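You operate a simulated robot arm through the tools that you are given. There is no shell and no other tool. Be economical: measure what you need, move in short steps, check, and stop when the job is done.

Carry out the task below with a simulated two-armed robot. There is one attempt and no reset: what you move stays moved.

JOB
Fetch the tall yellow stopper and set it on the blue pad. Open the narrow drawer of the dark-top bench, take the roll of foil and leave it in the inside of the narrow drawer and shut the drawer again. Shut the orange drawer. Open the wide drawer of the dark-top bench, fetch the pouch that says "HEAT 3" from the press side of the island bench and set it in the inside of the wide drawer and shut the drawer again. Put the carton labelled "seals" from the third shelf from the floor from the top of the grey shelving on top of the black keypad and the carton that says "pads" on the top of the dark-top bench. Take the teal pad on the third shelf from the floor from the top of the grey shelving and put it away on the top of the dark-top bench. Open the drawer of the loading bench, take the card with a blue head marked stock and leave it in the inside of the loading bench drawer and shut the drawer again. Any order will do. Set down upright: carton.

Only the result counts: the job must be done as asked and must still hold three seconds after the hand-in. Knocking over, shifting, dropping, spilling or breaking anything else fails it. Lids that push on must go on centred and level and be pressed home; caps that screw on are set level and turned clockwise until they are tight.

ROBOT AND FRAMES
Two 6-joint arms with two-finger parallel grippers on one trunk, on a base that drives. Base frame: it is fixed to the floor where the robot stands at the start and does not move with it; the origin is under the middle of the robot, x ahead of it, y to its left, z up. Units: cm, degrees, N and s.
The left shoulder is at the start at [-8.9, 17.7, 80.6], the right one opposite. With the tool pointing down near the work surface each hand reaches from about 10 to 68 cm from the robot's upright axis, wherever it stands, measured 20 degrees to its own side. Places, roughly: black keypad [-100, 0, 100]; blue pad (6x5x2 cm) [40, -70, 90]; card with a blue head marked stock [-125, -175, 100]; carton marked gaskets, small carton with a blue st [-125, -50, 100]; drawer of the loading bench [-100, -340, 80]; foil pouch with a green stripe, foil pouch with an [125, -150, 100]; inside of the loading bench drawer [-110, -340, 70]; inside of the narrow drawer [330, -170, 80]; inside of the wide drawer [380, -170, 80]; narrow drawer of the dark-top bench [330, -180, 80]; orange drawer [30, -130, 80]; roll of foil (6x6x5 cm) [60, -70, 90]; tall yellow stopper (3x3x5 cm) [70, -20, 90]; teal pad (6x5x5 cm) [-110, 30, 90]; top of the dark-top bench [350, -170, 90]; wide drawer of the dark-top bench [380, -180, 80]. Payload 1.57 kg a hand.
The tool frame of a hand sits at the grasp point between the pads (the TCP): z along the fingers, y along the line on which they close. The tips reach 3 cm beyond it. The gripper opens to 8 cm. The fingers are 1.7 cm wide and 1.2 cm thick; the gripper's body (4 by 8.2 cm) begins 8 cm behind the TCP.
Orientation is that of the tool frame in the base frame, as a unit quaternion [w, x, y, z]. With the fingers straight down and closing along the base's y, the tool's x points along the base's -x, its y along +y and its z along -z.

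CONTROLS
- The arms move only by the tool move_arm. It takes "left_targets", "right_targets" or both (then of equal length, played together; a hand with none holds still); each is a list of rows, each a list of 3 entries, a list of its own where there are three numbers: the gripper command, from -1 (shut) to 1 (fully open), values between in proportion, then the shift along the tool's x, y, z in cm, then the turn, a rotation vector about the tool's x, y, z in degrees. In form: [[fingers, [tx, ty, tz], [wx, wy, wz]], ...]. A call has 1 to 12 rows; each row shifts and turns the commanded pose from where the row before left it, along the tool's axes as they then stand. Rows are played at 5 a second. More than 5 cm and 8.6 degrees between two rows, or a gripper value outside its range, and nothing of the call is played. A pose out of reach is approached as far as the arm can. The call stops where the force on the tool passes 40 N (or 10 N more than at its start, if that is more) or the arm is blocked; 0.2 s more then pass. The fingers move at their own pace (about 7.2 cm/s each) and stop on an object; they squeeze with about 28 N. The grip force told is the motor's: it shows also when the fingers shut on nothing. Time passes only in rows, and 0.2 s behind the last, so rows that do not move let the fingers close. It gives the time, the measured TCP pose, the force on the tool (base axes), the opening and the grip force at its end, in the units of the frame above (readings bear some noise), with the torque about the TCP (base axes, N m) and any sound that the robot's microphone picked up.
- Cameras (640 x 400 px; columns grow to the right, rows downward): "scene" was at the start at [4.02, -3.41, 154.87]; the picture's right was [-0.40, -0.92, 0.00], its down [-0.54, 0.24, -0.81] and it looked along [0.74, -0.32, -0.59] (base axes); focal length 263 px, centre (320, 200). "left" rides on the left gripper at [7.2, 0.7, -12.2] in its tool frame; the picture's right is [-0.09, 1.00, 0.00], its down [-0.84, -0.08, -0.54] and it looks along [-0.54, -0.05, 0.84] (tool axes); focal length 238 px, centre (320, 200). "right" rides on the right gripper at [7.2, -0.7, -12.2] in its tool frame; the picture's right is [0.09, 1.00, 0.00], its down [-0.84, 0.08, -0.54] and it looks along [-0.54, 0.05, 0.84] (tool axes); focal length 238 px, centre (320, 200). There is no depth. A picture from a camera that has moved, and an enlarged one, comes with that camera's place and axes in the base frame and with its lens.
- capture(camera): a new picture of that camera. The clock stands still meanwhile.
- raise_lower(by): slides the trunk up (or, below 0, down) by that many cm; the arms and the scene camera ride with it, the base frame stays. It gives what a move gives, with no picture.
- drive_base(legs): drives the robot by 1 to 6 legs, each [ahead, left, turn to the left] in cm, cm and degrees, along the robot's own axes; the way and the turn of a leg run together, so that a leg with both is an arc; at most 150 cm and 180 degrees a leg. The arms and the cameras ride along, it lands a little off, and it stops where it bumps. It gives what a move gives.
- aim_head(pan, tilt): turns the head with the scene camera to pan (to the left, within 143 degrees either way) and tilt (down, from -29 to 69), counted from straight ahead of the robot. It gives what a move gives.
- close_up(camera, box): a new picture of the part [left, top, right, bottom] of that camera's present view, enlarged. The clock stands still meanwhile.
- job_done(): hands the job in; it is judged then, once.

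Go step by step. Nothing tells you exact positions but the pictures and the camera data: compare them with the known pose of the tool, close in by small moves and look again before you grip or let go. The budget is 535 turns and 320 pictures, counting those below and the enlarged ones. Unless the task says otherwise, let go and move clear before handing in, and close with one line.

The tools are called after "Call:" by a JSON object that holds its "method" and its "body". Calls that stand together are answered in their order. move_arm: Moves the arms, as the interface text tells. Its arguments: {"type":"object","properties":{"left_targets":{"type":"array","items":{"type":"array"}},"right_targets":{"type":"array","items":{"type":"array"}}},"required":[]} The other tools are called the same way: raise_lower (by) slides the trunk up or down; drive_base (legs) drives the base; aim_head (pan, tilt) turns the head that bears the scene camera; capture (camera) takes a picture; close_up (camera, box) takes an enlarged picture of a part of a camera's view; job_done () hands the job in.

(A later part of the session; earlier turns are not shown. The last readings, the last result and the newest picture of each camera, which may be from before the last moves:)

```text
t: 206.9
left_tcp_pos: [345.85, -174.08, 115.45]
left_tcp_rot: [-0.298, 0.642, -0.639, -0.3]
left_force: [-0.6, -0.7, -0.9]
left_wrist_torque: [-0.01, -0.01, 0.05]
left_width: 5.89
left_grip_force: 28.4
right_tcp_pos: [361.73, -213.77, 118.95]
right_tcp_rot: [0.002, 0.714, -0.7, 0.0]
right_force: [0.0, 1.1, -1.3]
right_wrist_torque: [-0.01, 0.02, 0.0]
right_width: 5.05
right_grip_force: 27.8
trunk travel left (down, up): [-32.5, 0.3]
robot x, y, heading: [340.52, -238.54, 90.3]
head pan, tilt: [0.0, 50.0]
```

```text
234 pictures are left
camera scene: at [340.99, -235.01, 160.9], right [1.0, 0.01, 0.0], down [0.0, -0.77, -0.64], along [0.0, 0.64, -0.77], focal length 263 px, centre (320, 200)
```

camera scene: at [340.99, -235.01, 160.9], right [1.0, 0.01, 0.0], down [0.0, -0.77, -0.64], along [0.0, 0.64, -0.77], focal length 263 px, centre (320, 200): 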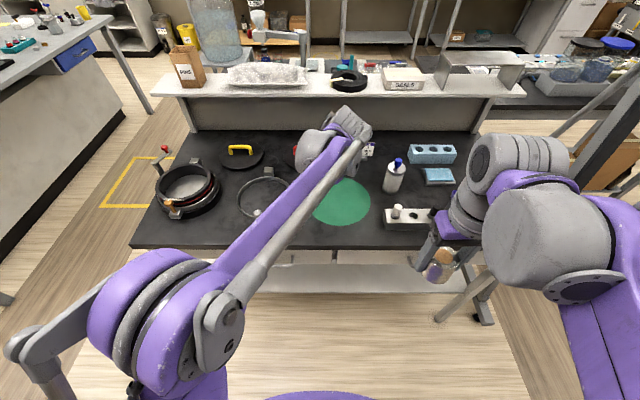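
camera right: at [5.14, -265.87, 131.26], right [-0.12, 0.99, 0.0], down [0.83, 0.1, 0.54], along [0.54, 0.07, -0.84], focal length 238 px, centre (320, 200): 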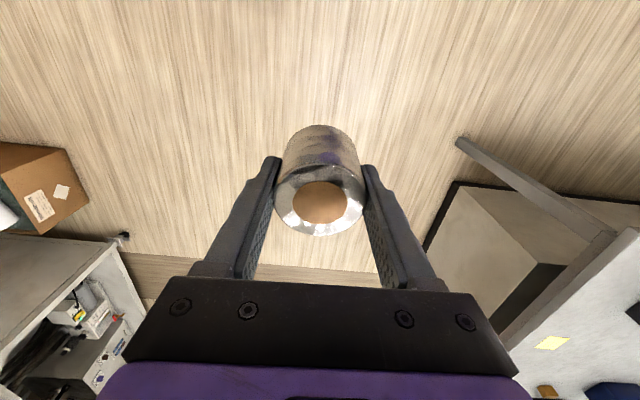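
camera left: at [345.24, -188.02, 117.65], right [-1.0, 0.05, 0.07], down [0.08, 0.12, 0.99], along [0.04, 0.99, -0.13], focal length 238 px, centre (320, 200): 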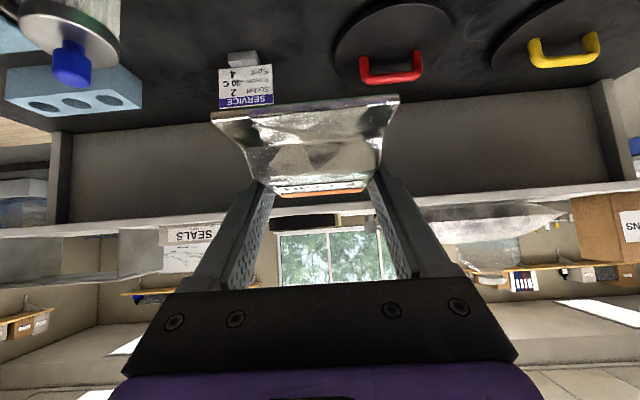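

Lower the pouch to the mat.

Call:
{"method": "move_arm", "body": {"left_targets": [[-1, [3.3, 0, 2.77], [0, 0, 0]], [-1, [3.3, 0, 2.77], [0, 0, 0]], [-1, [3.3, 0, 2.77], [0, 0, 0]], [-1, [3.3, 0, 2.77], [0, 0, 0]], [-1, [3.0, 0, 2.5], [0, 0, 0]], [-1, [0.3, 0, 0.26], [0, 0, 0]], [-1, [0.3, 0, 0.26], [0, 0, 0]]]}}

Call:
{"method": "capture", "body": {"camera": "left"}}

```text
t: 208.5
left_tcp_pos: [345.61, -174.03, 93.62]
left_tcp_rot: [-0.298, 0.642, -0.639, -0.3]
left_force: [-0.6, -0.9, -0.3]
left_wrist_torque: [0.0, -0.02, 0.0]
left_width: 5.91
left_grip_force: 27.9
right_tcp_pos: [361.59, -213.84, 118.98]
right_tcp_rot: [0.001, 0.714, -0.7, 0.001]
right_force: [-0.1, 0.4, -1.9]
right_wrist_torque: [0.0, -0.02, 0.0]
right_width: 5.04
right_grip_force: 28.0
trunk travel left (down, up): [-32.5, 0.3]
robot x, y, heading: [340.89, -238.63, 90.4]
head pan, tilt: [0.0, 50.0]
```

```text
233 pictures are left
camera left: at [345.03, -187.95, 95.77], right [-1.0, 0.05, 0.07], down [0.08, 0.12, 0.99], along [0.04, 0.99, -0.13], focal length 238 px, centre (320, 200)
```

left: 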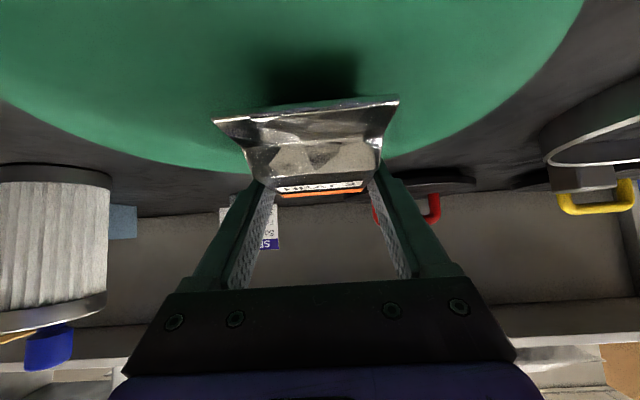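

Call:
{"method": "move_arm", "body": {"left_targets": [[-1, [0.25, 0, 0.21], [0, 0, 0]], [-1, [0.2, 0, 0.16], [0, 0, 0]], [-1, [0.2, 0, 0.16], [0, 0, 0]], [-1, [0, 0, 0], [0, 0, 0]]]}}

```text
t: 209.5
left_tcp_pos: [345.63, -173.96, 92.68]
left_tcp_rot: [-0.298, 0.642, -0.639, -0.3]
left_force: [-0.3, -0.3, -0.7]
left_wrist_torque: [-0.01, 0.0, -0.02]
left_width: 5.92
left_grip_force: 28.4
right_tcp_pos: [361.64, -213.81, 119.02]
right_tcp_rot: [0.001, 0.714, -0.701, 0.001]
right_force: [-0.3, 0.0, -1.6]
right_wrist_torque: [-0.03, -0.02, 0.0]
right_width: 5.08
right_grip_force: 28.3
trunk travel left (down, up): [-32.5, 0.3]
robot x, y, heading: [340.48, -238.06, 90.4]
head pan, tilt: [0.0, 50.0]
```

Call:
{"method": "move_arm", "body": {"left_targets": [[-1, [0.16, 0, 0.13], [0, 0, 0]], [-1, [0.16, 0, 0.13], [0, 0, 0]], [-1, [0, 0, 0], [0, 0, 0]]]}}

```text
t: 210.3
left_tcp_pos: [345.67, -174.03, 92.57]
left_tcp_rot: [-0.3, 0.641, -0.639, -0.301]
left_force: [0.5, 5.9, 26.7]
left_wrist_torque: [0.19, -0.03, -0.02]
left_width: 5.96
left_grip_force: 27.2
right_tcp_pos: [361.68, -214.03, 119.05]
right_tcp_rot: [-0.001, 0.714, -0.7, 0.0]
right_force: [-0.3, 0.2, -0.9]
right_wrist_torque: [-0.01, -0.01, -0.02]
right_width: 5.04
right_grip_force: 27.8
trunk travel left (down, up): [-32.5, 0.3]
robot x, y, heading: [340.76, -238.51, 90.3]
head pan, tilt: [0.0, 50.0]
```

Contact. Release and withdraw along the finger axis.

Call:
{"method": "move_arm", "body": {"left_targets": [[0.6, [0, 0, 0], [0, 0, 0]], [0.6, [0, 0, 0], [0, 0, 0]], [0.6, [-0.3, 0, -0.26], [0, 0, 0]], [0.6, [-2, 0, -3], [0, 0, 0]], [0.6, [-2, 0, -4], [0, 0, 0]], [0.6, [-2, 0, -4], [0, 0, 0]]]}}

Call:
{"method": "capture", "body": {"camera": "left"}}

```text
t: 211.7
left_tcp_pos: [345.62, -178.6, 104.67]
left_tcp_rot: [-0.298, 0.642, -0.639, -0.3]
left_force: [0.2, -0.1, 0.8]
left_wrist_torque: [0.02, -0.03, -0.01]
left_width: 6.39
left_grip_force: 0.0
right_tcp_pos: [361.62, -213.9, 118.94]
right_tcp_rot: [0.0, 0.714, -0.7, 0.0]
right_force: [-0.9, -0.1, -1.2]
right_wrist_torque: [0.03, -0.01, 0.02]
right_width: 5.03
right_grip_force: 28.2
trunk travel left (down, up): [-32.5, 0.3]
robot x, y, heading: [340.72, -238.35, 90.2]
head pan, tilt: [0.0, 50.0]
```

```text
232 pictures are left
camera left: at [344.96, -192.59, 106.75], right [-1.0, 0.05, 0.07], down [0.08, 0.12, 0.99], along [0.04, 0.99, -0.13], focal length 238 px, centre (320, 200)
```

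left: 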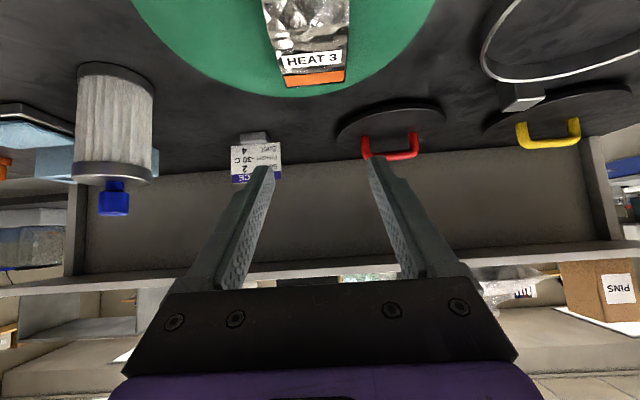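

Pouch rests on the mat. Back up and look at the drawer handles.

Call:
{"method": "drive_base", "body": {"legs": [[-26, 0, 0]]}}

Call:
{"method": "aim_head", "body": {"pan": 0, "tilt": 45}}

Call:
{"method": "close_up", "body": {"camera": "scene", "box": [220, 150, 460, 300]}}

```text
t: 213.6
left_tcp_pos: [345.67, -204.29, 104.51]
left_tcp_rot: [-0.298, 0.642, -0.64, -0.299]
left_force: [0.3, -0.3, 0.0]
left_wrist_torque: [0.01, 0.03, 0.01]
left_width: 6.39
left_grip_force: 0.0
right_tcp_pos: [361.74, -239.69, 118.98]
right_tcp_rot: [0.001, 0.714, -0.7, 0.001]
right_force: [0.3, -0.3, -1.7]
right_wrist_torque: [0.03, -0.03, 0.01]
right_width: 5.04
right_grip_force: 28.5
trunk travel left (down, up): [-32.5, 0.3]
robot x, y, heading: [340.59, -264.27, 90.1]
head pan, tilt: [0.0, 50.0]
```

```text
t: 214.3
left_tcp_pos: [345.83, -204.37, 104.61]
left_tcp_rot: [-0.298, 0.642, -0.64, -0.3]
left_force: [0.4, 0.1, 0.2]
left_wrist_torque: [-0.01, 0.01, -0.03]
left_width: 6.39
left_grip_force: 0.1
right_tcp_pos: [361.62, -239.75, 118.93]
right_tcp_rot: [0.0, 0.714, -0.7, 0.0]
right_force: [-0.6, -0.5, -1.4]
right_wrist_torque: [0.04, -0.01, 0.03]
right_width: 5.05
right_grip_force: 27.9
trunk travel left (down, up): [-32.5, 0.3]
robot x, y, heading: [341.11, -263.9, 90.1]
head pan, tilt: [0.0, 45.0]
```

```text
2.67 times, centred on (340, 225) of scene
camera zoom: at [340.96, -260.59, 161.59], right [1.0, 0.0, 0.0], down [0.0, -0.71, -0.71], along [0.0, 0.71, -0.71], focal length 701 px, centre (267, 133)
```

zoom: 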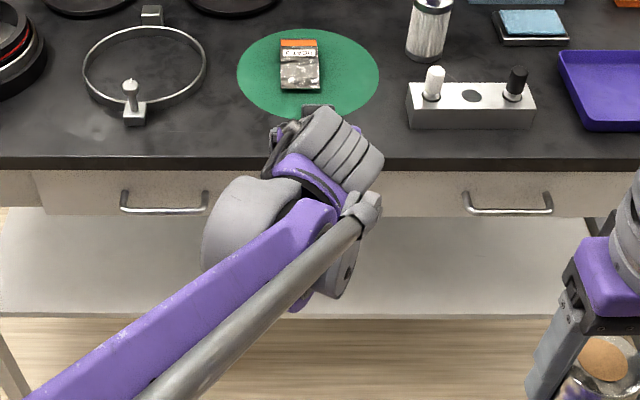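

Handle bar of the narrow drawer ≈ (326, -198.5, 84). I'll bring the left hand to x≈326, level it to point forward and roll it 90° so the fingers close vertically.

Call:
{"method": "move_arm", "body": {"left_targets": [[0, [0, 4.9, 0], [0, 0, 0]], [0, [0, 4.9, 0], [0, 0, 0]], [0, [0, 4.9, 0], [0, 0, 0]], [0, [0, 4.6, 0], [0, 0, 0]], [0, [0, 0, 0], [0, -8, 0]], [0, [0, 0, 0], [0, -8, 0]], [0, [0, 0, 0], [0, -8, 0]], [0, [0, 0, 0], [0, -8, 0]], [0, [0, 0, 0], [0, -8, 0]]]}}

Call:
{"method": "move_arm", "body": {"left_targets": [[0, [0, 0, 0], [0, 0, 8.2]], [0, [0, 0, 0], [0, 0, 8.2]], [0, [0, 0, 0], [0, 0, 8.2]], [0, [0, 0, 0], [0, 0, 8.2]], [0, [0, 0, 0], [0, 0, 8.2]], [0, [0, 0, 0], [0, 0, 8.2]], [0, [0, 0, 0], [0, 0, 8.2]], [0, [0, 0, 0], [0, 0, 8.2]], [0, [0, 0, 0], [0, 0, 8.2]], [0, [0, 0, 0], [0, 0, 8.2]], [0, [0, 0, 0], [0, 0, 8]]]}}

Call:
{"method": "capture", "body": {"camera": "left"}}

Call:
{"method": "capture", "body": {"camera": "scene"}}

```text
t: 216.3
left_tcp_pos: [326.21, -204.48, 104.47]
left_tcp_rot: [-0.473, 0.526, -0.517, -0.482]
left_force: [-0.3, 0.0, 0.1]
left_wrist_torque: [0.01, -0.01, -0.01]
left_width: 4.01
left_grip_force: 0.1
left hand out of reach, approached as far as the arm can: row 9
right_tcp_pos: [361.71, -239.84, 118.98]
right_tcp_rot: [0.0, 0.714, -0.7, 0.001]
right_force: [-1.0, 0.2, -1.3]
right_wrist_torque: [-0.01, 0.01, 0.03]
right_width: 5.04
right_grip_force: 27.1
trunk travel left (down, up): [-32.5, 0.3]
robot x, y, heading: [340.81, -264.27, 90.4]
head pan, tilt: [0.0, 45.0]
```

```text
t: 218.7
left_tcp_pos: [326.08, -204.32, 104.41]
left_tcp_rot: [-0.008, -0.006, 0.738, 0.675]
left_force: [1.0, -0.4, 0.0]
left_wrist_torque: [-0.01, -0.01, -0.02]
left_width: 4.01
left_grip_force: 0.1
right_tcp_pos: [361.69, -239.72, 119.01]
right_tcp_rot: [0.001, 0.714, -0.701, 0.0]
right_force: [0.2, 0.6, -1.6]
right_wrist_torque: [-0.01, -0.05, 0.02]
right_width: 5.07
right_grip_force: 28.1
trunk travel left (down, up): [-32.5, 0.3]
robot x, y, heading: [340.73, -264.47, 90.1]
head pan, tilt: [0.0, 45.0]
```

```text
230 pictures are left
camera left: at [319.17, -216.6, 106.11], right [0.09, 0.09, 0.99], down [0.85, -0.53, -0.03], along [0.52, 0.84, -0.13], focal length 238 px, centre (320, 200)
```

left: 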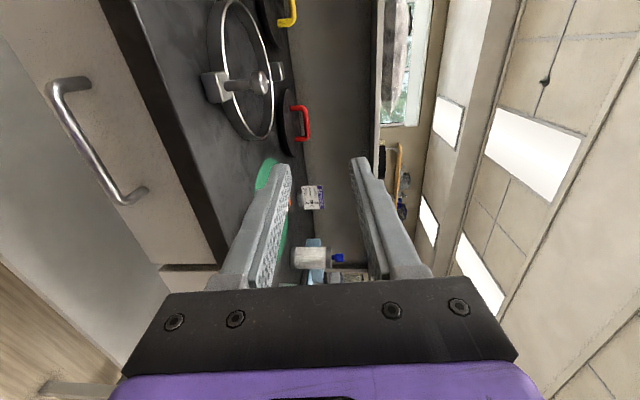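

```text
229 pictures are left
camera scene: at [340.96, -260.54, 161.59], right [1.0, 0.0, 0.0], down [0.0, -0.71, -0.71], along [0.0, 0.71, -0.71], focal length 263 px, centre (320, 200)
```

scene: 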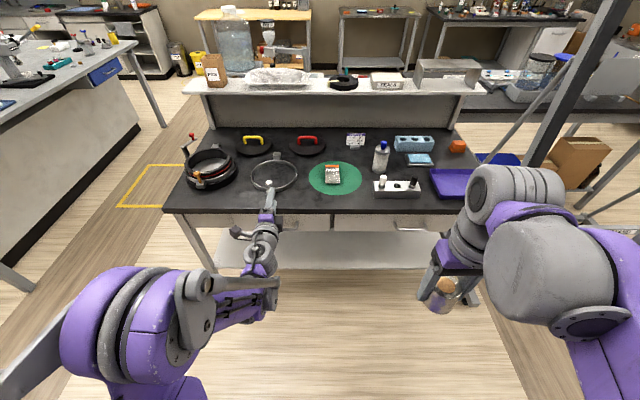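

The hand is level, fingers closing vertically. Lower the trunk to handle height.

Call:
{"method": "raise_lower", "body": {"by": -22}}

Call:
{"method": "capture", "body": {"camera": "left"}}

Call:
{"method": "close_up", "body": {"camera": "scene", "box": [200, 120, 440, 270]}}

```text
t: 221.0
left_tcp_pos: [326.09, -204.39, 82.42]
left_tcp_rot: [-0.007, -0.006, 0.737, 0.675]
left_force: [-0.3, 0.2, 0.5]
left_wrist_torque: [-0.01, 0.01, -0.02]
left_width: 4.01
left_grip_force: 0.0
right_tcp_pos: [361.71, -239.75, 96.91]
right_tcp_rot: [0.0, 0.714, -0.701, 0.0]
right_force: [0.3, 0.2, -0.5]
right_wrist_torque: [-0.02, -0.04, -0.02]
right_width: 5.05
right_grip_force: 27.7
trunk travel left (down, up): [-10.5, 22.3]
robot x, y, heading: [340.46, -264.87, 90.5]
head pan, tilt: [0.0, 45.0]
```

```text
228 pictures are left
camera left: at [319.16, -216.64, 84.12], right [0.09, 0.09, 0.99], down [0.85, -0.53, -0.03], along [0.52, 0.84, -0.12], focal length 238 px, centre (320, 200)
```

left: 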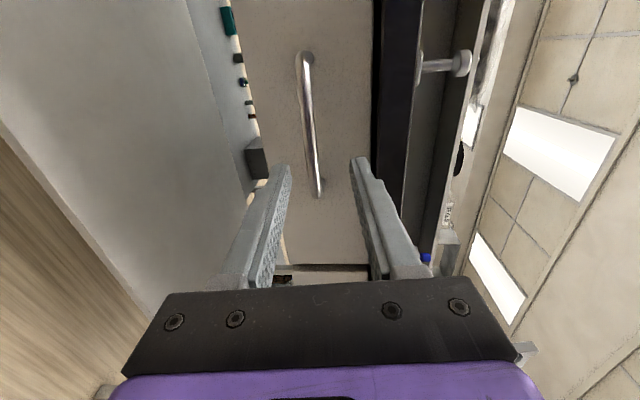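

```text
2.67 times, centred on (320, 195) of scene
camera zoom: at [340.95, -258.34, 139.03], right [1.0, 0.0, 0.0], down [0.0, -0.71, -0.71], along [0.0, 0.71, -0.71], focal length 701 px, centre (320, 213)
```

zoom: 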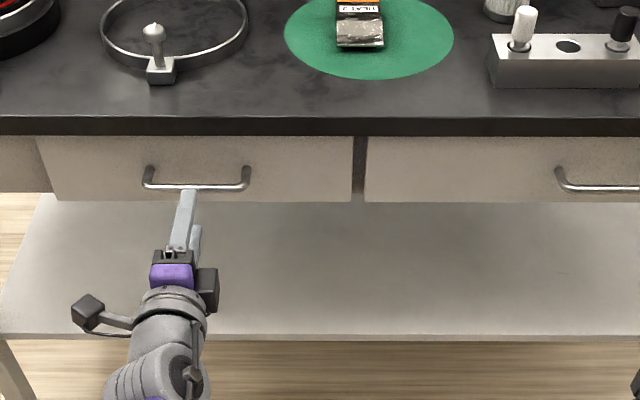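

Bar ≈ (326, -196, 81). Advance so the fingers straddle the bar.

Call:
{"method": "move_arm", "body": {"left_targets": [[0, [0, -0.3, 3.5], [0, 0, 0]], [0, [0, -0.3, 3.2], [0, 0, 0]], [0, [0, 0, 0], [0, 0, 0]]]}}

Call:
{"method": "capture", "body": {"camera": "left"}}

Call:
{"method": "close_up", "body": {"camera": "scene", "box": [220, 150, 340, 225]}}

```text
t: 221.8
left_tcp_pos: [326.02, -197.78, 81.29]
left_tcp_rot: [-0.006, -0.007, 0.737, 0.675]
left_force: [0.5, -0.4, 0.9]
left_wrist_torque: [-0.02, 0.01, -0.03]
left_width: 3.98
left_grip_force: 0.0
right_tcp_pos: [361.68, -239.75, 96.96]
right_tcp_rot: [0.0, 0.714, -0.701, 0.0]
right_force: [-0.2, -0.9, -1.6]
right_wrist_torque: [0.01, 0.0, 0.03]
right_width: 5.07
right_grip_force: 27.8
trunk travel left (down, up): [-10.5, 22.3]
robot x, y, heading: [341.05, -264.63, 90.3]
head pan, tilt: [0.0, 45.0]
```

```text
226 pictures are left
camera left: at [319.08, -210.0, 82.94], right [0.09, 0.09, 0.99], down [0.85, -0.53, -0.03], along [0.52, 0.84, -0.12], focal length 238 px, centre (320, 200)
```

left: 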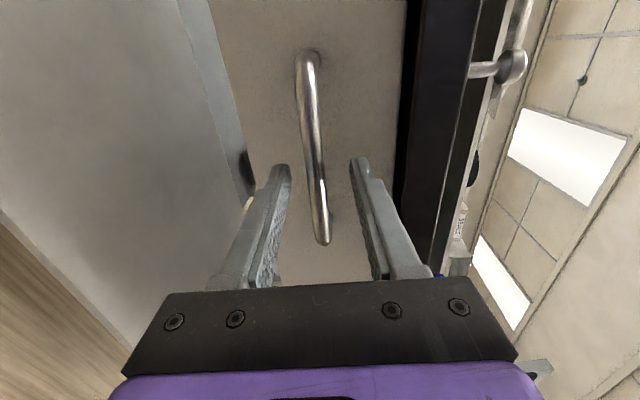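

```text
5.33 times, centred on (280, 188) of scene
camera zoom: at [340.95, -258.36, 139.02], right [1.0, 0.0, 0.0], down [0.0, -0.71, -0.71], along [0.0, 0.71, -0.71], focal length 1402 px, centre (533, 267)
```

zoom: 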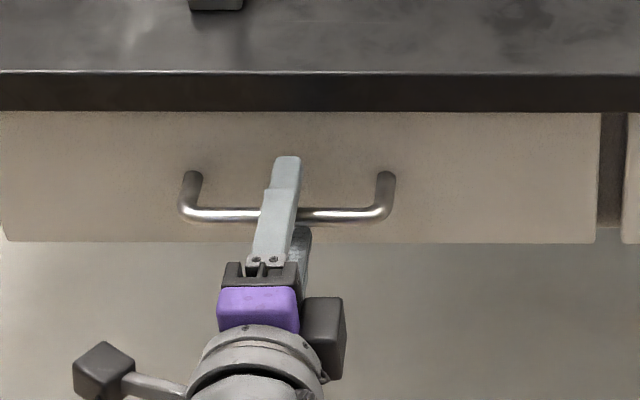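

Bar lies between the fingers. Close and pull by backing the base.

Call:
{"method": "move_arm", "body": {"left_targets": [[-1, [0, 0, 0], [0, 0, 0]], [-1, [0, 0, 0], [0, 0, 0]], [-1, [0, 0, 0], [0, 0, 0]]]}}

Call:
{"method": "drive_base", "body": {"legs": [[-10, 0, 0]]}}

Call:
{"method": "capture", "body": {"camera": "scene"}}

```text
t: 222.6
left_tcp_pos: [326.13, -197.7, 81.22]
left_tcp_rot: [-0.006, -0.006, 0.74, 0.673]
left_force: [-0.1, -12.6, -26.1]
left_wrist_torque: [-0.37, 0.08, 0.12]
left_width: 1.17
left_grip_force: 29.6
right_tcp_pos: [361.79, -239.63, 96.98]
right_tcp_rot: [0.001, 0.714, -0.7, 0.001]
right_force: [-0.1, -0.6, -0.7]
right_wrist_torque: [0.0, 0.0, -0.01]
right_width: 5.03
right_grip_force: 27.7
trunk travel left (down, up): [-10.5, 22.3]
robot x, y, heading: [340.89, -264.4, 90.1]
head pan, tilt: [0.0, 45.0]
```

```text
t: 223.8
left_tcp_pos: [326.02, -207.7, 81.05]
left_tcp_rot: [-0.006, -0.006, 0.739, 0.673]
left_force: [-0.9, -1.1, -2.7]
left_wrist_torque: [-0.06, -0.02, -0.6]
left_width: 1.17
left_grip_force: 29.2
right_tcp_pos: [361.71, -249.69, 97.0]
right_tcp_rot: [0.0, 0.714, -0.7, 0.001]
right_force: [-0.3, 0.3, -1.5]
right_wrist_torque: [-0.02, -0.02, -0.01]
right_width: 5.03
right_grip_force: 28.3
trunk travel left (down, up): [-10.5, 22.3]
robot x, y, heading: [340.89, -274.3, 90.4]
head pan, tilt: [0.0, 45.0]
stopped in leg 1: the force on the tool passed its limit at 42 N (the readings are from after the stop); the commanded pose is now the measured one
```

```text
224 pictures are left
camera scene: at [340.96, -268.22, 139.03], right [1.0, 0.0, 0.0], down [0.0, -0.71, -0.71], along [0.0, 0.71, -0.71], focal length 263 px, centre (320, 200)
```

scene: 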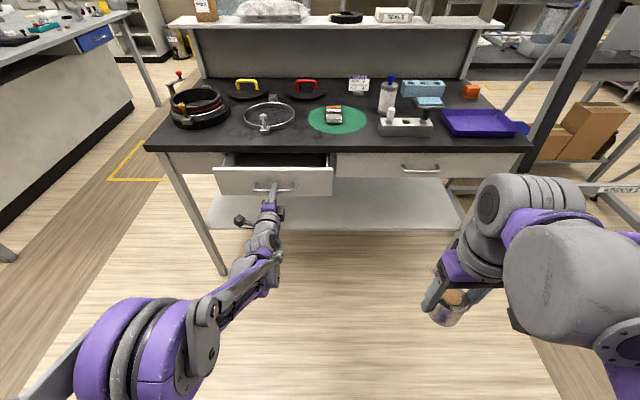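

Pulled 10 cm; pull further.

Call:
{"method": "drive_base", "body": {"legs": [[-11, 0, 0]]}}

Call:
{"method": "capture", "body": {"camera": "scene"}}

```text
t: 225.0
left_tcp_pos: [326.04, -218.65, 81.11]
left_tcp_rot: [-0.007, -0.006, 0.739, 0.673]
left_force: [-4.5, 1.1, -5.4]
left_wrist_torque: [-0.07, 0.18, 0.67]
left_width: 1.18
left_grip_force: 29.2
right_tcp_pos: [361.87, -260.6, 97.03]
right_tcp_rot: [0.001, 0.714, -0.7, 0.0]
right_force: [0.3, -0.6, -1.3]
right_wrist_torque: [0.03, -0.02, 0.04]
right_width: 5.04
right_grip_force: 28.0
trunk travel left (down, up): [-10.5, 22.3]
robot x, y, heading: [340.82, -285.39, 90.6]
head pan, tilt: [0.0, 45.0]
```

```text
223 pictures are left
camera scene: at [340.97, -279.22, 139.02], right [1.0, 0.0, 0.0], down [0.0, -0.71, -0.71], along [0.0, 0.71, -0.71], focal length 263 px, centre (320, 200)
```

scene: 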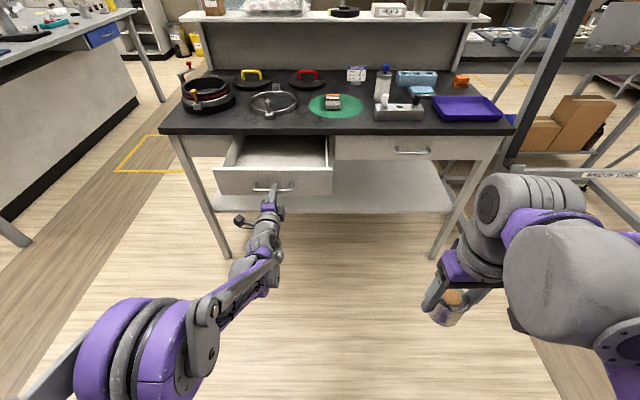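

Drawer is open 21 cm. Release the handle, raise up, and drive in to place the foil with the right hand.

Call:
{"method": "move_arm", "body": {"left_targets": [[0, [0, 0, 0], [0, 0, 0]], [0, [0, 0, 0], [0, 0, 0]], [0, [0, 0, -4.5], [0, 0, 0]], [0, [0, 0, -3], [0, 0, 0]]]}}

Call:
{"method": "raise_lower", "body": {"by": 20}}

Call:
{"method": "move_arm", "body": {"left_targets": [[-1, [0, 4.9, 0], [0, 0, 0]], [-1, [0, 4.9, 0], [0, 0, 0]], [-1, [0, 4.9, 0], [0, 0, 0]]]}}

Call:
{"method": "drive_base", "body": {"legs": [[33, 0, -0.4]]}}

Call:
{"method": "aim_head", "body": {"pan": 0, "tilt": 55}}

Call:
{"method": "capture", "body": {"camera": "scene"}}

```text
t: 226.0
left_tcp_pos: [326.24, -226.3, 81.95]
left_tcp_rot: [-0.006, -0.007, 0.739, 0.674]
left_force: [0.0, -0.3, -0.2]
left_wrist_torque: [0.0, 0.0, -0.01]
left_width: 4.0
left_grip_force: 0.1
right_tcp_pos: [361.81, -260.66, 96.9]
right_tcp_rot: [0.0, 0.714, -0.7, 0.001]
right_force: [-0.3, 0.1, -1.5]
right_wrist_torque: [0.0, 0.0, 0.05]
right_width: 5.04
right_grip_force: 28.0
trunk travel left (down, up): [-10.5, 22.3]
robot x, y, heading: [340.67, -284.8, 90.4]
head pan, tilt: [0.0, 45.0]
```

```text
t: 228.2
left_tcp_pos: [326.31, -226.23, 101.79]
left_tcp_rot: [-0.006, -0.006, 0.739, 0.674]
left_force: [0.6, -1.0, 0.0]
left_wrist_torque: [-0.04, -0.02, -0.02]
left_width: 3.98
left_grip_force: 0.1
right_tcp_pos: [361.78, -260.68, 116.84]
right_tcp_rot: [0.0, 0.714, -0.7, 0.001]
right_force: [-0.7, 0.4, -1.9]
right_wrist_torque: [-0.02, 0.03, -0.02]
right_width: 5.05
right_grip_force: 28.5
trunk travel left (down, up): [-30.5, 2.3]
robot x, y, heading: [341.03, -285.05, 89.9]
head pan, tilt: [0.0, 45.0]
```

```text
t: 229.0
left_tcp_pos: [326.23, -224.63, 116.47]
left_tcp_rot: [-0.007, -0.007, 0.739, 0.674]
left_force: [-0.1, -0.5, 0.7]
left_wrist_torque: [0.01, 0.0, 0.01]
left_width: 0.01
left_grip_force: 21.8
right_tcp_pos: [361.87, -260.67, 116.95]
right_tcp_rot: [0.001, 0.714, -0.7, 0.001]
right_force: [-0.6, -0.2, -1.2]
right_wrist_torque: [0.03, -0.02, 0.0]
right_width: 5.06
right_grip_force: 28.2
trunk travel left (down, up): [-30.5, 2.3]
robot x, y, heading: [340.98, -285.37, 90.5]
head pan, tilt: [0.0, 45.0]
```

```text
t: 231.2
left_tcp_pos: [326.78, -192.13, 116.37]
left_tcp_rot: [-0.004, -0.003, 0.739, 0.674]
left_force: [-0.6, 0.7, 1.4]
left_wrist_torque: [0.02, 0.02, -0.05]
left_width: 0.0
left_grip_force: 20.9
right_tcp_pos: [362.14, -228.28, 116.95]
right_tcp_rot: [0.001, 0.711, -0.703, 0.001]
right_force: [0.0, 0.1, -1.0]
right_wrist_torque: [0.0, -0.01, -0.01]
right_width: 5.05
right_grip_force: 27.7
trunk travel left (down, up): [-30.5, 2.3]
robot x, y, heading: [341.48, -252.68, 89.7]
head pan, tilt: [0.0, 45.0]
```

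```text
t: 231.9
left_tcp_pos: [326.84, -192.0, 116.32]
left_tcp_rot: [-0.003, -0.004, 0.739, 0.673]
left_force: [0.6, 0.0, -1.1]
left_wrist_torque: [0.0, 0.03, -0.01]
left_width: 0.0
left_grip_force: 21.6
right_tcp_pos: [362.05, -228.14, 117.01]
right_tcp_rot: [0.0, 0.711, -0.703, 0.0]
right_force: [-0.7, -0.1, -0.6]
right_wrist_torque: [0.01, 0.0, 0.01]
right_width: 5.08
right_grip_force: 27.8
trunk travel left (down, up): [-30.5, 2.3]
robot x, y, heading: [340.93, -252.79, 89.5]
head pan, tilt: [0.0, 55.0]
```

```text
222 pictures are left
camera scene: at [341.07, -249.66, 158.29], right [1.0, 0.0, 0.0], down [0.0, -0.82, -0.57], along [0.0, 0.57, -0.82], focal length 263 px, centre (320, 200)
```

scene: 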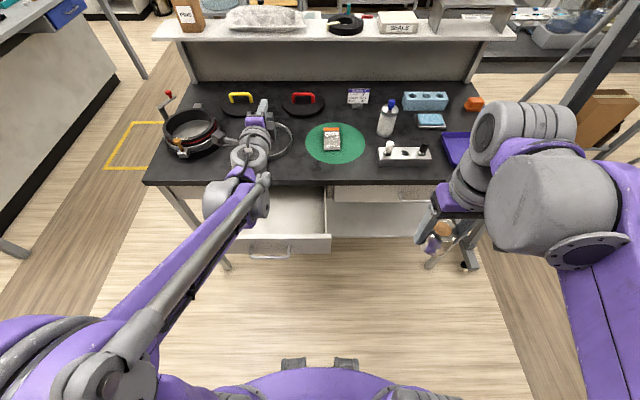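

Shift the left hand aside and bring the foil over the open drawer.

Call:
{"method": "move_arm", "body": {"left_targets": [[-1, [5, 0, 0], [0, 0, 0]], [-1, [5, 0, 0], [0, 0, 0]], [-1, [4, 0, 0], [0, 0, 0]], [-1, [0, 0, 0], [0, 0, 0]], [-1, [0, 0, 0], [0, 0, 0]], [-1, [0, 0, 0], [0, 0, 0]], [-1, [0, 0, 0], [0, 0, 0]], [-1, [0, 0, 0], [0, 0, 0]], [-1, [0, 0, 0], [0, 0, 0]], [-1, [0, 0, 0], [0, 0, 0]], [-1, [0, 0, 0], [0, 0, 0]]], "right_targets": [[-1, [0, 0, 4], [0, 0, 0]], [-1, [0, 0, 4], [0, 0, 0]], [-1, [0, 0, 4], [0, 0, 0]], [-1, [-3, 3.5, 0], [0, 0, 0]], [-1, [-3, 3.5, 0], [0, 0, 0]], [-1, [-3, 3.5, 0], [0, 0, 0]], [-1, [-3, 3.5, 0], [0, 0, 0]], [-1, [-3, 3.5, 0], [0, 0, 0]], [-1, [-3, 3.5, 0], [0, 0, 0]], [-1, [-3, 3.5, 0], [0, 0, 0]], [-1, [-3, 3.5, 0], [0, 0, 0]]]}}

Call:
{"method": "capture", "body": {"camera": "right"}}

Call:
{"method": "capture", "body": {"camera": "scene"}}

```text
t: 234.3
left_tcp_pos: [318.34, -191.87, 115.6]
left_tcp_rot: [-0.008, -0.009, 0.752, 0.659]
left_force: [0.3, 0.2, 0.8]
left_wrist_torque: [0.01, 0.03, 0.0]
left_width: 0.01
left_grip_force: 21.5
left hand out of reach, approached as far as the arm can: row 1, 2, 3
right_tcp_pos: [333.45, -204.44, 105.0]
right_tcp_rot: [0.0, 0.711, -0.703, 0.001]
right_force: [0.3, 0.0, -1.0]
right_wrist_torque: [0.0, -0.01, -0.01]
right_width: 5.05
right_grip_force: 27.9
trunk travel left (down, up): [-30.5, 2.3]
robot x, y, heading: [340.52, -252.34, 89.5]
head pan, tilt: [0.0, 55.0]
```

```text
221 pictures are left
camera right: at [334.41, -211.58, 117.28], right [-0.99, -0.1, 0.0], down [-0.09, 0.84, 0.54], along [-0.06, 0.54, -0.84], focal length 238 px, centre (320, 200)
```

right: 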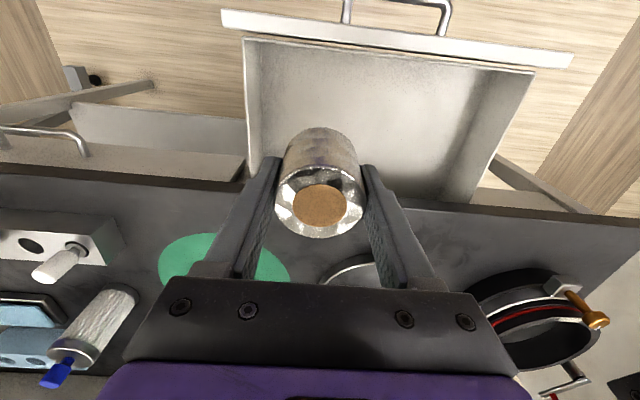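

```text
220 pictures are left
camera scene: at [340.93, -249.54, 158.28], right [1.0, 0.0, 0.0], down [0.0, -0.82, -0.57], along [0.0, 0.57, -0.82], focal length 263 px, centre (320, 200)
```

scene: 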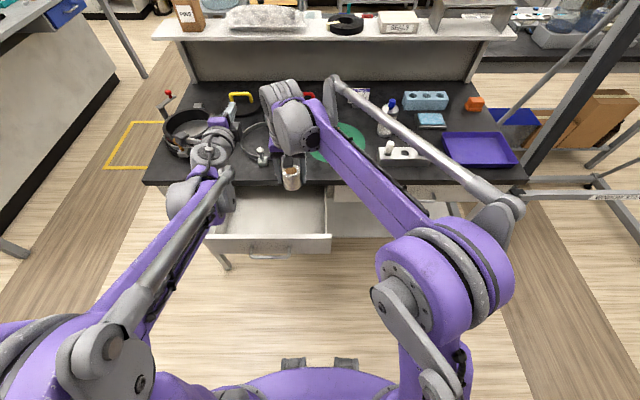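

Foil is over the drawer interior. Lower it in.

Call:
{"method": "move_arm", "body": {"right_targets": [[-1, [1, -0.5, 4.5], [0, 0, 0]], [-1, [0, 0, 4.5], [0, 0, 0]], [-1, [0, 0, 4.5], [0, 0, 0]], [-1, [0, 0, 4.5], [0, 0, 0]], [-1, [0, 0, 0], [0, 0, 0]]]}}

Call:
{"method": "capture", "body": {"camera": "right"}}

Call:
{"method": "capture", "body": {"camera": "scene"}}

```text
t: 235.5
left_tcp_pos: [318.33, -191.92, 115.62]
left_tcp_rot: [-0.008, -0.009, 0.753, 0.658]
left_force: [-0.3, -0.1, 0.3]
left_wrist_torque: [0.01, -0.01, 0.01]
left_width: 0.0
left_grip_force: 21.5
right_tcp_pos: [334.28, -205.56, 86.9]
right_tcp_rot: [0.001, 0.711, -0.703, 0.0]
right_force: [0.3, -0.7, -1.6]
right_wrist_torque: [0.0, -0.01, 0.01]
right_width: 5.06
right_grip_force: 28.5
trunk travel left (down, up): [-30.5, 2.3]
robot x, y, heading: [340.99, -252.33, 89.8]
head pan, tilt: [0.0, 55.0]
```

```text
219 pictures are left
camera right: at [335.2, -212.82, 99.18], right [-0.99, -0.1, 0.0], down [-0.09, 0.84, 0.54], along [-0.06, 0.54, -0.84], focal length 238 px, centre (320, 200)
```

right: 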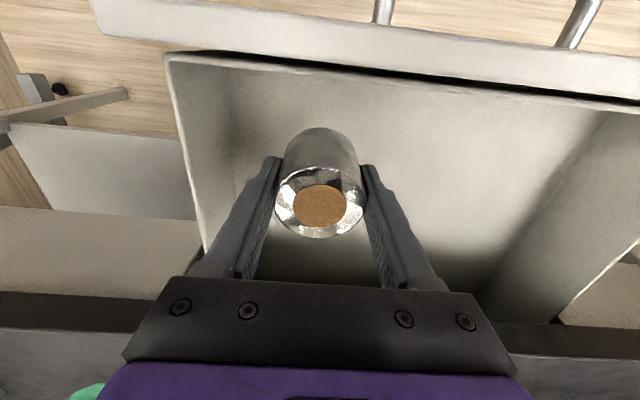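

```text
218 pictures are left
camera scene: at [341.08, -249.72, 158.29], right [1.0, 0.0, 0.0], down [0.0, -0.82, -0.57], along [0.0, 0.57, -0.82], focal length 263 px, centre (320, 200)
```

scene: 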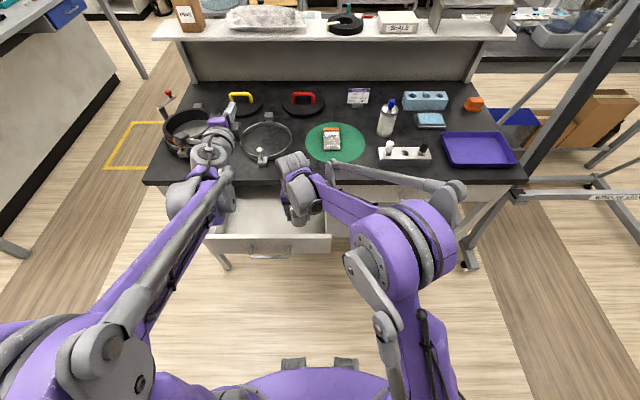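

Call:
{"method": "move_arm", "body": {"right_targets": [[-1, [0, 0, 1], [0, 0, 0]], [-1, [0, 0, 0.7], [0, 0, 0]], [-1, [0, 0, 0.4], [0, 0, 0]], [-1, [0, 0, 0.3], [0, 0, 0]], [-1, [0, 0, 0.3], [0, 0, 0]], [-1, [0, 0, 0], [0, 0, 0]]]}}

```text
t: 236.9
left_tcp_pos: [318.39, -192.03, 115.61]
left_tcp_rot: [-0.008, -0.008, 0.752, 0.659]
left_force: [-0.4, -0.1, -0.7]
left_wrist_torque: [0.01, 0.01, 0.01]
left_width: 0.01
left_grip_force: 21.1
right_tcp_pos: [334.18, -205.57, 84.32]
right_tcp_rot: [0.001, 0.712, -0.703, 0.0]
right_force: [1.0, 0.5, -0.7]
right_wrist_torque: [0.02, 0.03, 0.02]
right_width: 5.07
right_grip_force: 28.4
trunk travel left (down, up): [-30.5, 2.3]
robot x, y, heading: [341.01, -252.93, 90.2]
head pan, tilt: [0.0, 55.0]
```

Call:
{"method": "move_arm", "body": {"right_targets": [[-1, [0, 0, 0.3], [0, 0, 0]], [-1, [0, 0, 0.3], [0, 0, 0]], [-1, [0, 0, 0.3], [0, 0, 0]], [-1, [0, 0, 0.3], [0, 0, 0]], [-1, [0, 0, 0], [0, 0, 0]]]}}

Call:
{"method": "capture", "body": {"camera": "right"}}

```text
t: 238.1
left_tcp_pos: [318.33, -191.97, 115.61]
left_tcp_rot: [-0.007, -0.008, 0.752, 0.659]
left_force: [0.1, -0.3, -0.5]
left_wrist_torque: [0.0, -0.01, 0.0]
left_width: 0.01
left_grip_force: 21.7
right_tcp_pos: [334.24, -205.63, 82.98]
right_tcp_rot: [0.001, 0.71, -0.704, 0.0]
right_force: [0.0, -0.2, -1.2]
right_wrist_torque: [-0.02, 0.0, 0.02]
right_width: 5.06
right_grip_force: 28.0
trunk travel left (down, up): [-30.5, 2.3]
robot x, y, heading: [341.33, -252.94, 89.9]
head pan, tilt: [0.0, 55.0]
```

```text
217 pictures are left
camera right: at [335.15, -212.8, 95.36], right [-0.99, -0.1, 0.0], down [-0.09, 0.84, 0.54], along [-0.06, 0.54, -0.84], focal length 238 px, centre (320, 200)
```

right: 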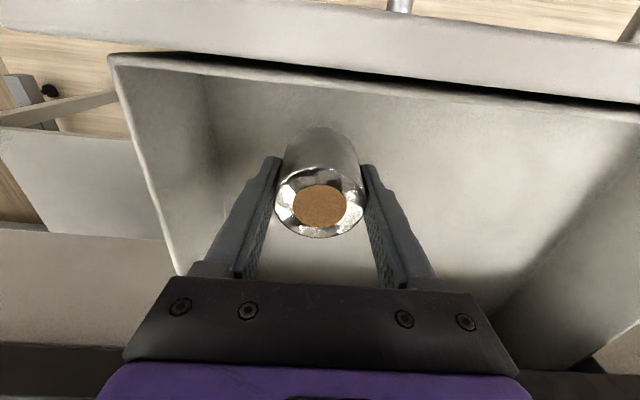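

Call:
{"method": "move_arm", "body": {"right_targets": [[-1, [0, 0, 0.4], [0, 0, 0]], [-1, [0, 0, 0.4], [0, 0, 0]], [-1, [0, 0, 0.4], [0, 0, 0]], [-1, [0, 0, 0.4], [0, 0, 0]], [-1, [0, 0, 0.4], [0, 0, 0]], [-1, [0, 0, 0.4], [0, 0, 0]], [-1, [0, 0, 0], [0, 0, 0]]]}}

Call:
{"method": "capture", "body": {"camera": "scene"}}

```text
t: 239.7
left_tcp_pos: [318.39, -191.99, 115.54]
left_tcp_rot: [-0.007, -0.009, 0.752, 0.659]
left_force: [0.3, -0.4, 0.2]
left_wrist_torque: [0.04, 0.03, 0.0]
left_width: 0.0
left_grip_force: 21.4
right_tcp_pos: [334.27, -205.55, 80.65]
right_tcp_rot: [0.002, 0.71, -0.704, 0.0]
right_force: [0.3, 0.0, -1.6]
right_wrist_torque: [0.02, 0.01, -0.01]
right_width: 5.07
right_grip_force: 27.8
trunk travel left (down, up): [-30.5, 2.3]
robot x, y, heading: [341.17, -252.72, 89.9]
head pan, tilt: [0.0, 55.0]
```

```text
216 pictures are left
camera scene: at [341.07, -249.69, 158.28], right [1.0, 0.0, 0.0], down [0.0, -0.82, -0.57], along [0.0, 0.57, -0.82], focal length 263 px, centre (320, 200)
```

scene: 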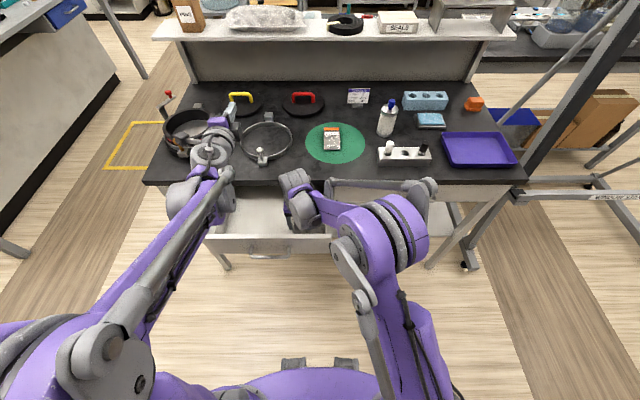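

Call:
{"method": "move_arm", "body": {"right_targets": [[-1, [0, 0, 0.3], [0, 0, 0]], [-1, [0, 0, 0.3], [0, 0, 0]], [-1, [0, 0, 0.3], [0, 0, 0]], [-1, [0, 0, 0.3], [0, 0, 0]], [-1, [0, 0, 0.3], [0, 0, 0]], [-1, [0, 0, 0.3], [0, 0, 0]], [-1, [0, 0, 0], [0, 0, 0]]]}}

Call:
{"method": "capture", "body": {"camera": "right"}}

```text
t: 240.8
left_tcp_pos: [318.45, -192.01, 115.74]
left_tcp_rot: [-0.007, -0.008, 0.752, 0.659]
left_force: [-1.0, 0.1, -0.9]
left_wrist_torque: [0.0, -0.01, -0.02]
left_width: 0.01
left_grip_force: 21.0
right_tcp_pos: [334.32, -205.68, 79.59]
right_tcp_rot: [0.0, 0.71, -0.704, 0.0]
right_force: [1.3, -0.7, 29.9]
right_wrist_torque: [0.05, -0.26, -0.02]
right_width: 5.08
right_grip_force: 27.9
trunk travel left (down, up): [-30.5, 2.3]
robot x, y, heading: [341.1, -252.56, 89.9]
head pan, tilt: [0.0, 55.0]
stopped in row 5 (right hand): the force on the tool passed its limit at 46 N (the readings are from after the stop); the commanded pose is now the measured one
```

```text
215 pictures are left
camera right: at [335.15, -212.9, 91.89], right [-0.99, -0.1, 0.0], down [-0.09, 0.84, 0.54], along [-0.06, 0.54, -0.84], focal length 238 px, centre (320, 200)
```

right: 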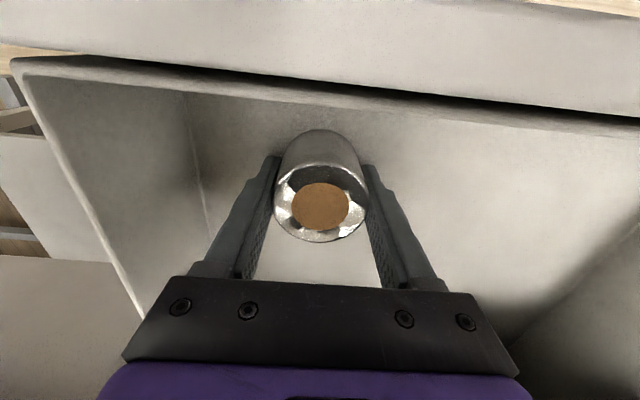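

Contact with the drawer floor (≈75.8). Release and lift straight up.

Call:
{"method": "move_arm", "body": {"right_targets": [[-1, [0, 0, -0.3], [0, 0, 0]], [0.7, [0, 0, 0], [0, 0, 0]], [0.7, [0, 0, 0], [0, 0, 0]], [0.7, [0, 0, -4], [0, 0, 0]], [0.7, [0, 0, -5], [0, 0, 0]], [0.7, [0, 0, -5], [0, 0, 0]], [0.7, [0, 0, -5], [0, 0, 0]], [0.7, [0, 0, -5], [0, 0, 0]]]}}

Call:
{"method": "capture", "body": {"camera": "right"}}

```text
t: 242.7
left_tcp_pos: [318.48, -191.98, 115.59]
left_tcp_rot: [-0.007, -0.01, 0.753, 0.658]
left_force: [0.3, -0.3, -0.3]
left_wrist_torque: [0.0, 0.06, 0.03]
left_width: 0.0
left_grip_force: 20.9
right_tcp_pos: [334.27, -205.69, 103.71]
right_tcp_rot: [0.0, 0.711, -0.703, 0.0]
right_force: [0.0, -0.7, -1.4]
right_wrist_torque: [0.02, 0.02, 0.0]
right_width: 6.81
right_grip_force: 0.0
trunk travel left (down, up): [-30.5, 2.3]
robot x, y, heading: [341.13, -252.7, 89.6]
head pan, tilt: [0.0, 55.0]
```

```text
214 pictures are left
camera right: at [335.1, -212.94, 116.04], right [-0.99, -0.1, 0.0], down [-0.09, 0.84, 0.54], along [-0.06, 0.54, -0.84], focal length 238 px, centre (320, 200)
```

right: 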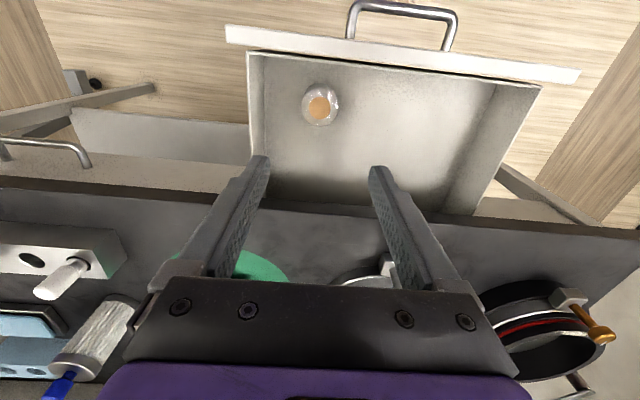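

Foil stands in the drawer. Back off and use the left hand to push the drawer shut.

Call:
{"method": "drive_base", "body": {"legs": [[-36, 0, 0]]}}

Call:
{"method": "move_arm", "body": {"left_targets": [[-1, [4.5, 0, 0], [0, 0, 0]], [-1, [0, -4.9, 0], [0, 0, 0]], [-1, [0, -4.9, 0], [0, 0, 0]], [-1, [0, -3, 0], [0, 0, 0]]]}}

Call:
{"method": "raise_lower", "body": {"by": -19}}

Call:
{"method": "aim_head", "body": {"pan": 10, "tilt": 45}}

Call:
{"method": "capture", "body": {"camera": "scene"}}

Call:
{"method": "capture", "body": {"camera": "left"}}

```text
t: 245.0
left_tcp_pos: [318.3, -227.83, 115.47]
left_tcp_rot: [-0.007, -0.007, 0.752, 0.659]
left_force: [0.0, 0.4, -0.3]
left_wrist_torque: [0.02, 0.05, 0.0]
left_width: 0.0
left_grip_force: 21.5
right_tcp_pos: [334.15, -241.64, 103.58]
right_tcp_rot: [0.0, 0.71, -0.704, 0.001]
right_force: [0.6, 0.4, 0.6]
right_wrist_torque: [-0.03, 0.0, 0.01]
right_width: 6.81
right_grip_force: 0.1
trunk travel left (down, up): [-30.5, 2.3]
robot x, y, heading: [341.21, -288.64, 89.7]
head pan, tilt: [0.0, 55.0]
```

```text
t: 246.0
left_tcp_pos: [313.76, -229.49, 102.84]
left_tcp_rot: [-0.007, -0.008, 0.752, 0.659]
left_force: [0.2, -0.2, 0.2]
left_wrist_torque: [-0.01, 0.02, 0.0]
left_width: 0.0
left_grip_force: 21.0
right_tcp_pos: [334.18, -241.64, 103.67]
right_tcp_rot: [0.001, 0.71, -0.704, 0.0]
right_force: [-0.1, 0.4, 1.0]
right_wrist_torque: [-0.01, -0.02, 0.0]
right_width: 6.8
right_grip_force: 0.0
trunk travel left (down, up): [-30.5, 2.3]
robot x, y, heading: [340.38, -288.8, 89.6]
head pan, tilt: [0.0, 55.0]
```

```text
t: 248.1
left_tcp_pos: [313.83, -229.79, 83.91]
left_tcp_rot: [-0.007, -0.007, 0.752, 0.659]
left_force: [0.2, 0.5, 0.3]
left_wrist_torque: [0.01, -0.01, 0.01]
left_width: 0.0
left_grip_force: 21.7
right_tcp_pos: [333.98, -241.64, 84.74]
right_tcp_rot: [0.0, 0.711, -0.704, 0.001]
right_force: [-0.1, 0.3, 0.3]
right_wrist_torque: [-0.02, -0.02, -0.01]
right_width: 6.82
right_grip_force: 0.1
trunk travel left (down, up): [-11.5, 21.3]
robot x, y, heading: [340.74, -288.41, 89.9]
head pan, tilt: [0.0, 55.0]
```

```text
t: 248.8
left_tcp_pos: [313.93, -229.63, 83.93]
left_tcp_rot: [-0.007, -0.007, 0.752, 0.659]
left_force: [0.0, 0.6, 0.7]
left_wrist_torque: [-0.02, 0.0, 0.0]
left_width: 0.03
left_grip_force: 21.2
right_tcp_pos: [334.17, -241.62, 84.76]
right_tcp_rot: [0.001, 0.71, -0.704, 0.001]
right_force: [-0.1, -0.3, -0.1]
right_wrist_torque: [-0.02, 0.01, 0.0]
right_width: 6.8
right_grip_force: 0.0
trunk travel left (down, up): [-11.5, 21.3]
robot x, y, heading: [340.68, -288.66, 89.8]
head pan, tilt: [10.0, 45.0]
```

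```text
213 pictures are left
camera scene: at [339.5, -283.05, 140.11], right [0.99, 0.17, 0.0], down [0.12, -0.7, -0.71], along [-0.12, 0.7, -0.71], focal length 263 px, centre (320, 200)
```

scene: 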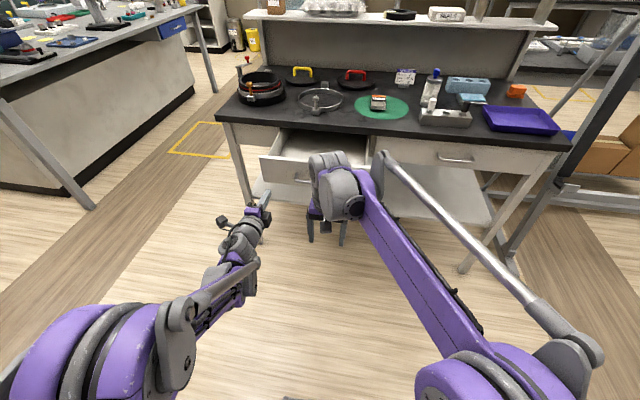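

```text
212 pictures are left
camera left: at [306.87, -241.84, 86.06], right [0.09, 0.13, 0.99], down [0.85, -0.53, -0.01], along [0.52, 0.84, -0.16], focal length 238 px, centre (320, 200)
```

left: 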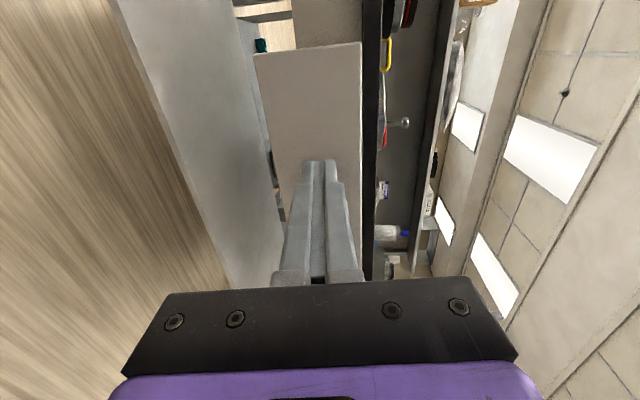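

Fist is lined up with the panel left of the handle. Drive ahead to push.

Call:
{"method": "drive_base", "body": {"legs": [[29, 0, 0]]}}

Call:
{"method": "capture", "body": {"camera": "scene"}}

```text
t: 250.8
left_tcp_pos: [314.12, -200.62, 83.98]
left_tcp_rot: [-0.008, -0.008, 0.753, 0.658]
left_force: [-0.7, 0.1, -0.8]
left_wrist_torque: [0.0, -0.01, -0.01]
left_width: 0.0
left_grip_force: 21.4
right_tcp_pos: [334.29, -212.52, 84.64]
right_tcp_rot: [0.0, 0.71, -0.704, 0.002]
right_force: [-0.7, 0.7, -1.1]
right_wrist_torque: [-0.01, -0.02, -0.02]
right_width: 6.79
right_grip_force: 0.0
trunk travel left (down, up): [-11.5, 21.3]
robot x, y, heading: [340.79, -259.89, 89.6]
head pan, tilt: [10.0, 45.0]
```

```text
211 pictures are left
camera scene: at [339.65, -253.98, 140.11], right [0.99, 0.17, 0.0], down [0.12, -0.7, -0.71], along [-0.12, 0.7, -0.71], focal length 263 px, centre (320, 200)
```

scene: 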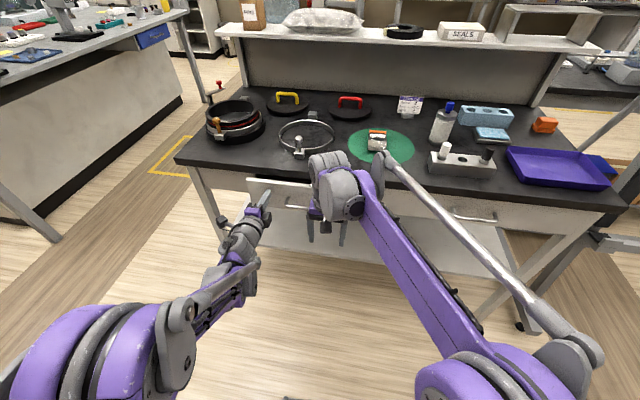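

Call:
{"method": "move_arm", "body": {"left_targets": [[-1, [0, 0.1, 1], [0, 0, 0]], [-1, [0, 0.1, 1], [0, 0, 0]], [-1, [0, 0.1, 1], [0, 0, 0]], [-1, [0, 0.1, 1], [0, 0, 0]], [-1, [0, 0.1, 1], [0, 0, 0]], [-1, [0, 0.1, 1], [0, 0, 0]], [-1, [0, 0.1, 1], [0, 0, 0]], [-1, [0, 0.1, 1], [0, 0, 0]]]}}

Call:
{"method": "capture", "body": {"camera": "scene"}}

```text
t: 252.0
left_tcp_pos: [313.86, -196.09, 83.76]
left_tcp_rot: [-0.008, -0.008, 0.752, 0.659]
left_force: [1.1, -13.4, 4.9]
left_wrist_torque: [0.25, -0.04, -0.12]
left_width: 0.0
left_grip_force: 21.1
right_tcp_pos: [334.29, -212.74, 84.79]
right_tcp_rot: [0.0, 0.711, -0.703, 0.0]
right_force: [-0.2, 0.4, 0.5]
right_wrist_torque: [-0.05, 0.04, 0.0]
right_width: 6.8
right_grip_force: 0.1
trunk travel left (down, up): [-11.5, 21.3]
robot x, y, heading: [340.79, -259.99, 89.9]
head pan, tilt: [10.0, 45.0]
stopped in row 6 (left hand): the force on the tool passed its limit at 54 N (the readings are from after the stop); the commanded pose is now the measured one
```

```text
210 pictures are left
camera scene: at [339.69, -254.28, 140.14], right [0.99, 0.17, 0.0], down [0.12, -0.7, -0.71], along [-0.12, 0.7, -0.71], focal length 263 px, centre (320, 200)
```

scene: 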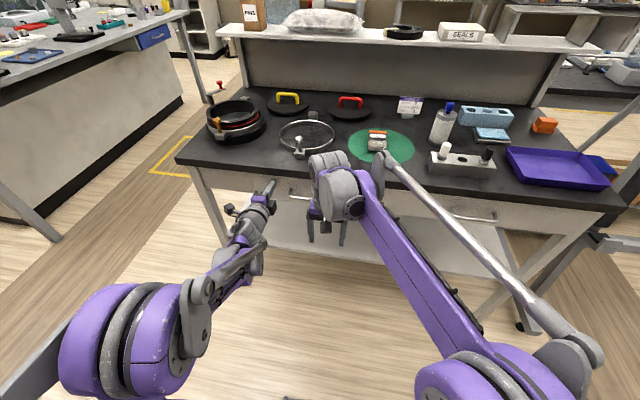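

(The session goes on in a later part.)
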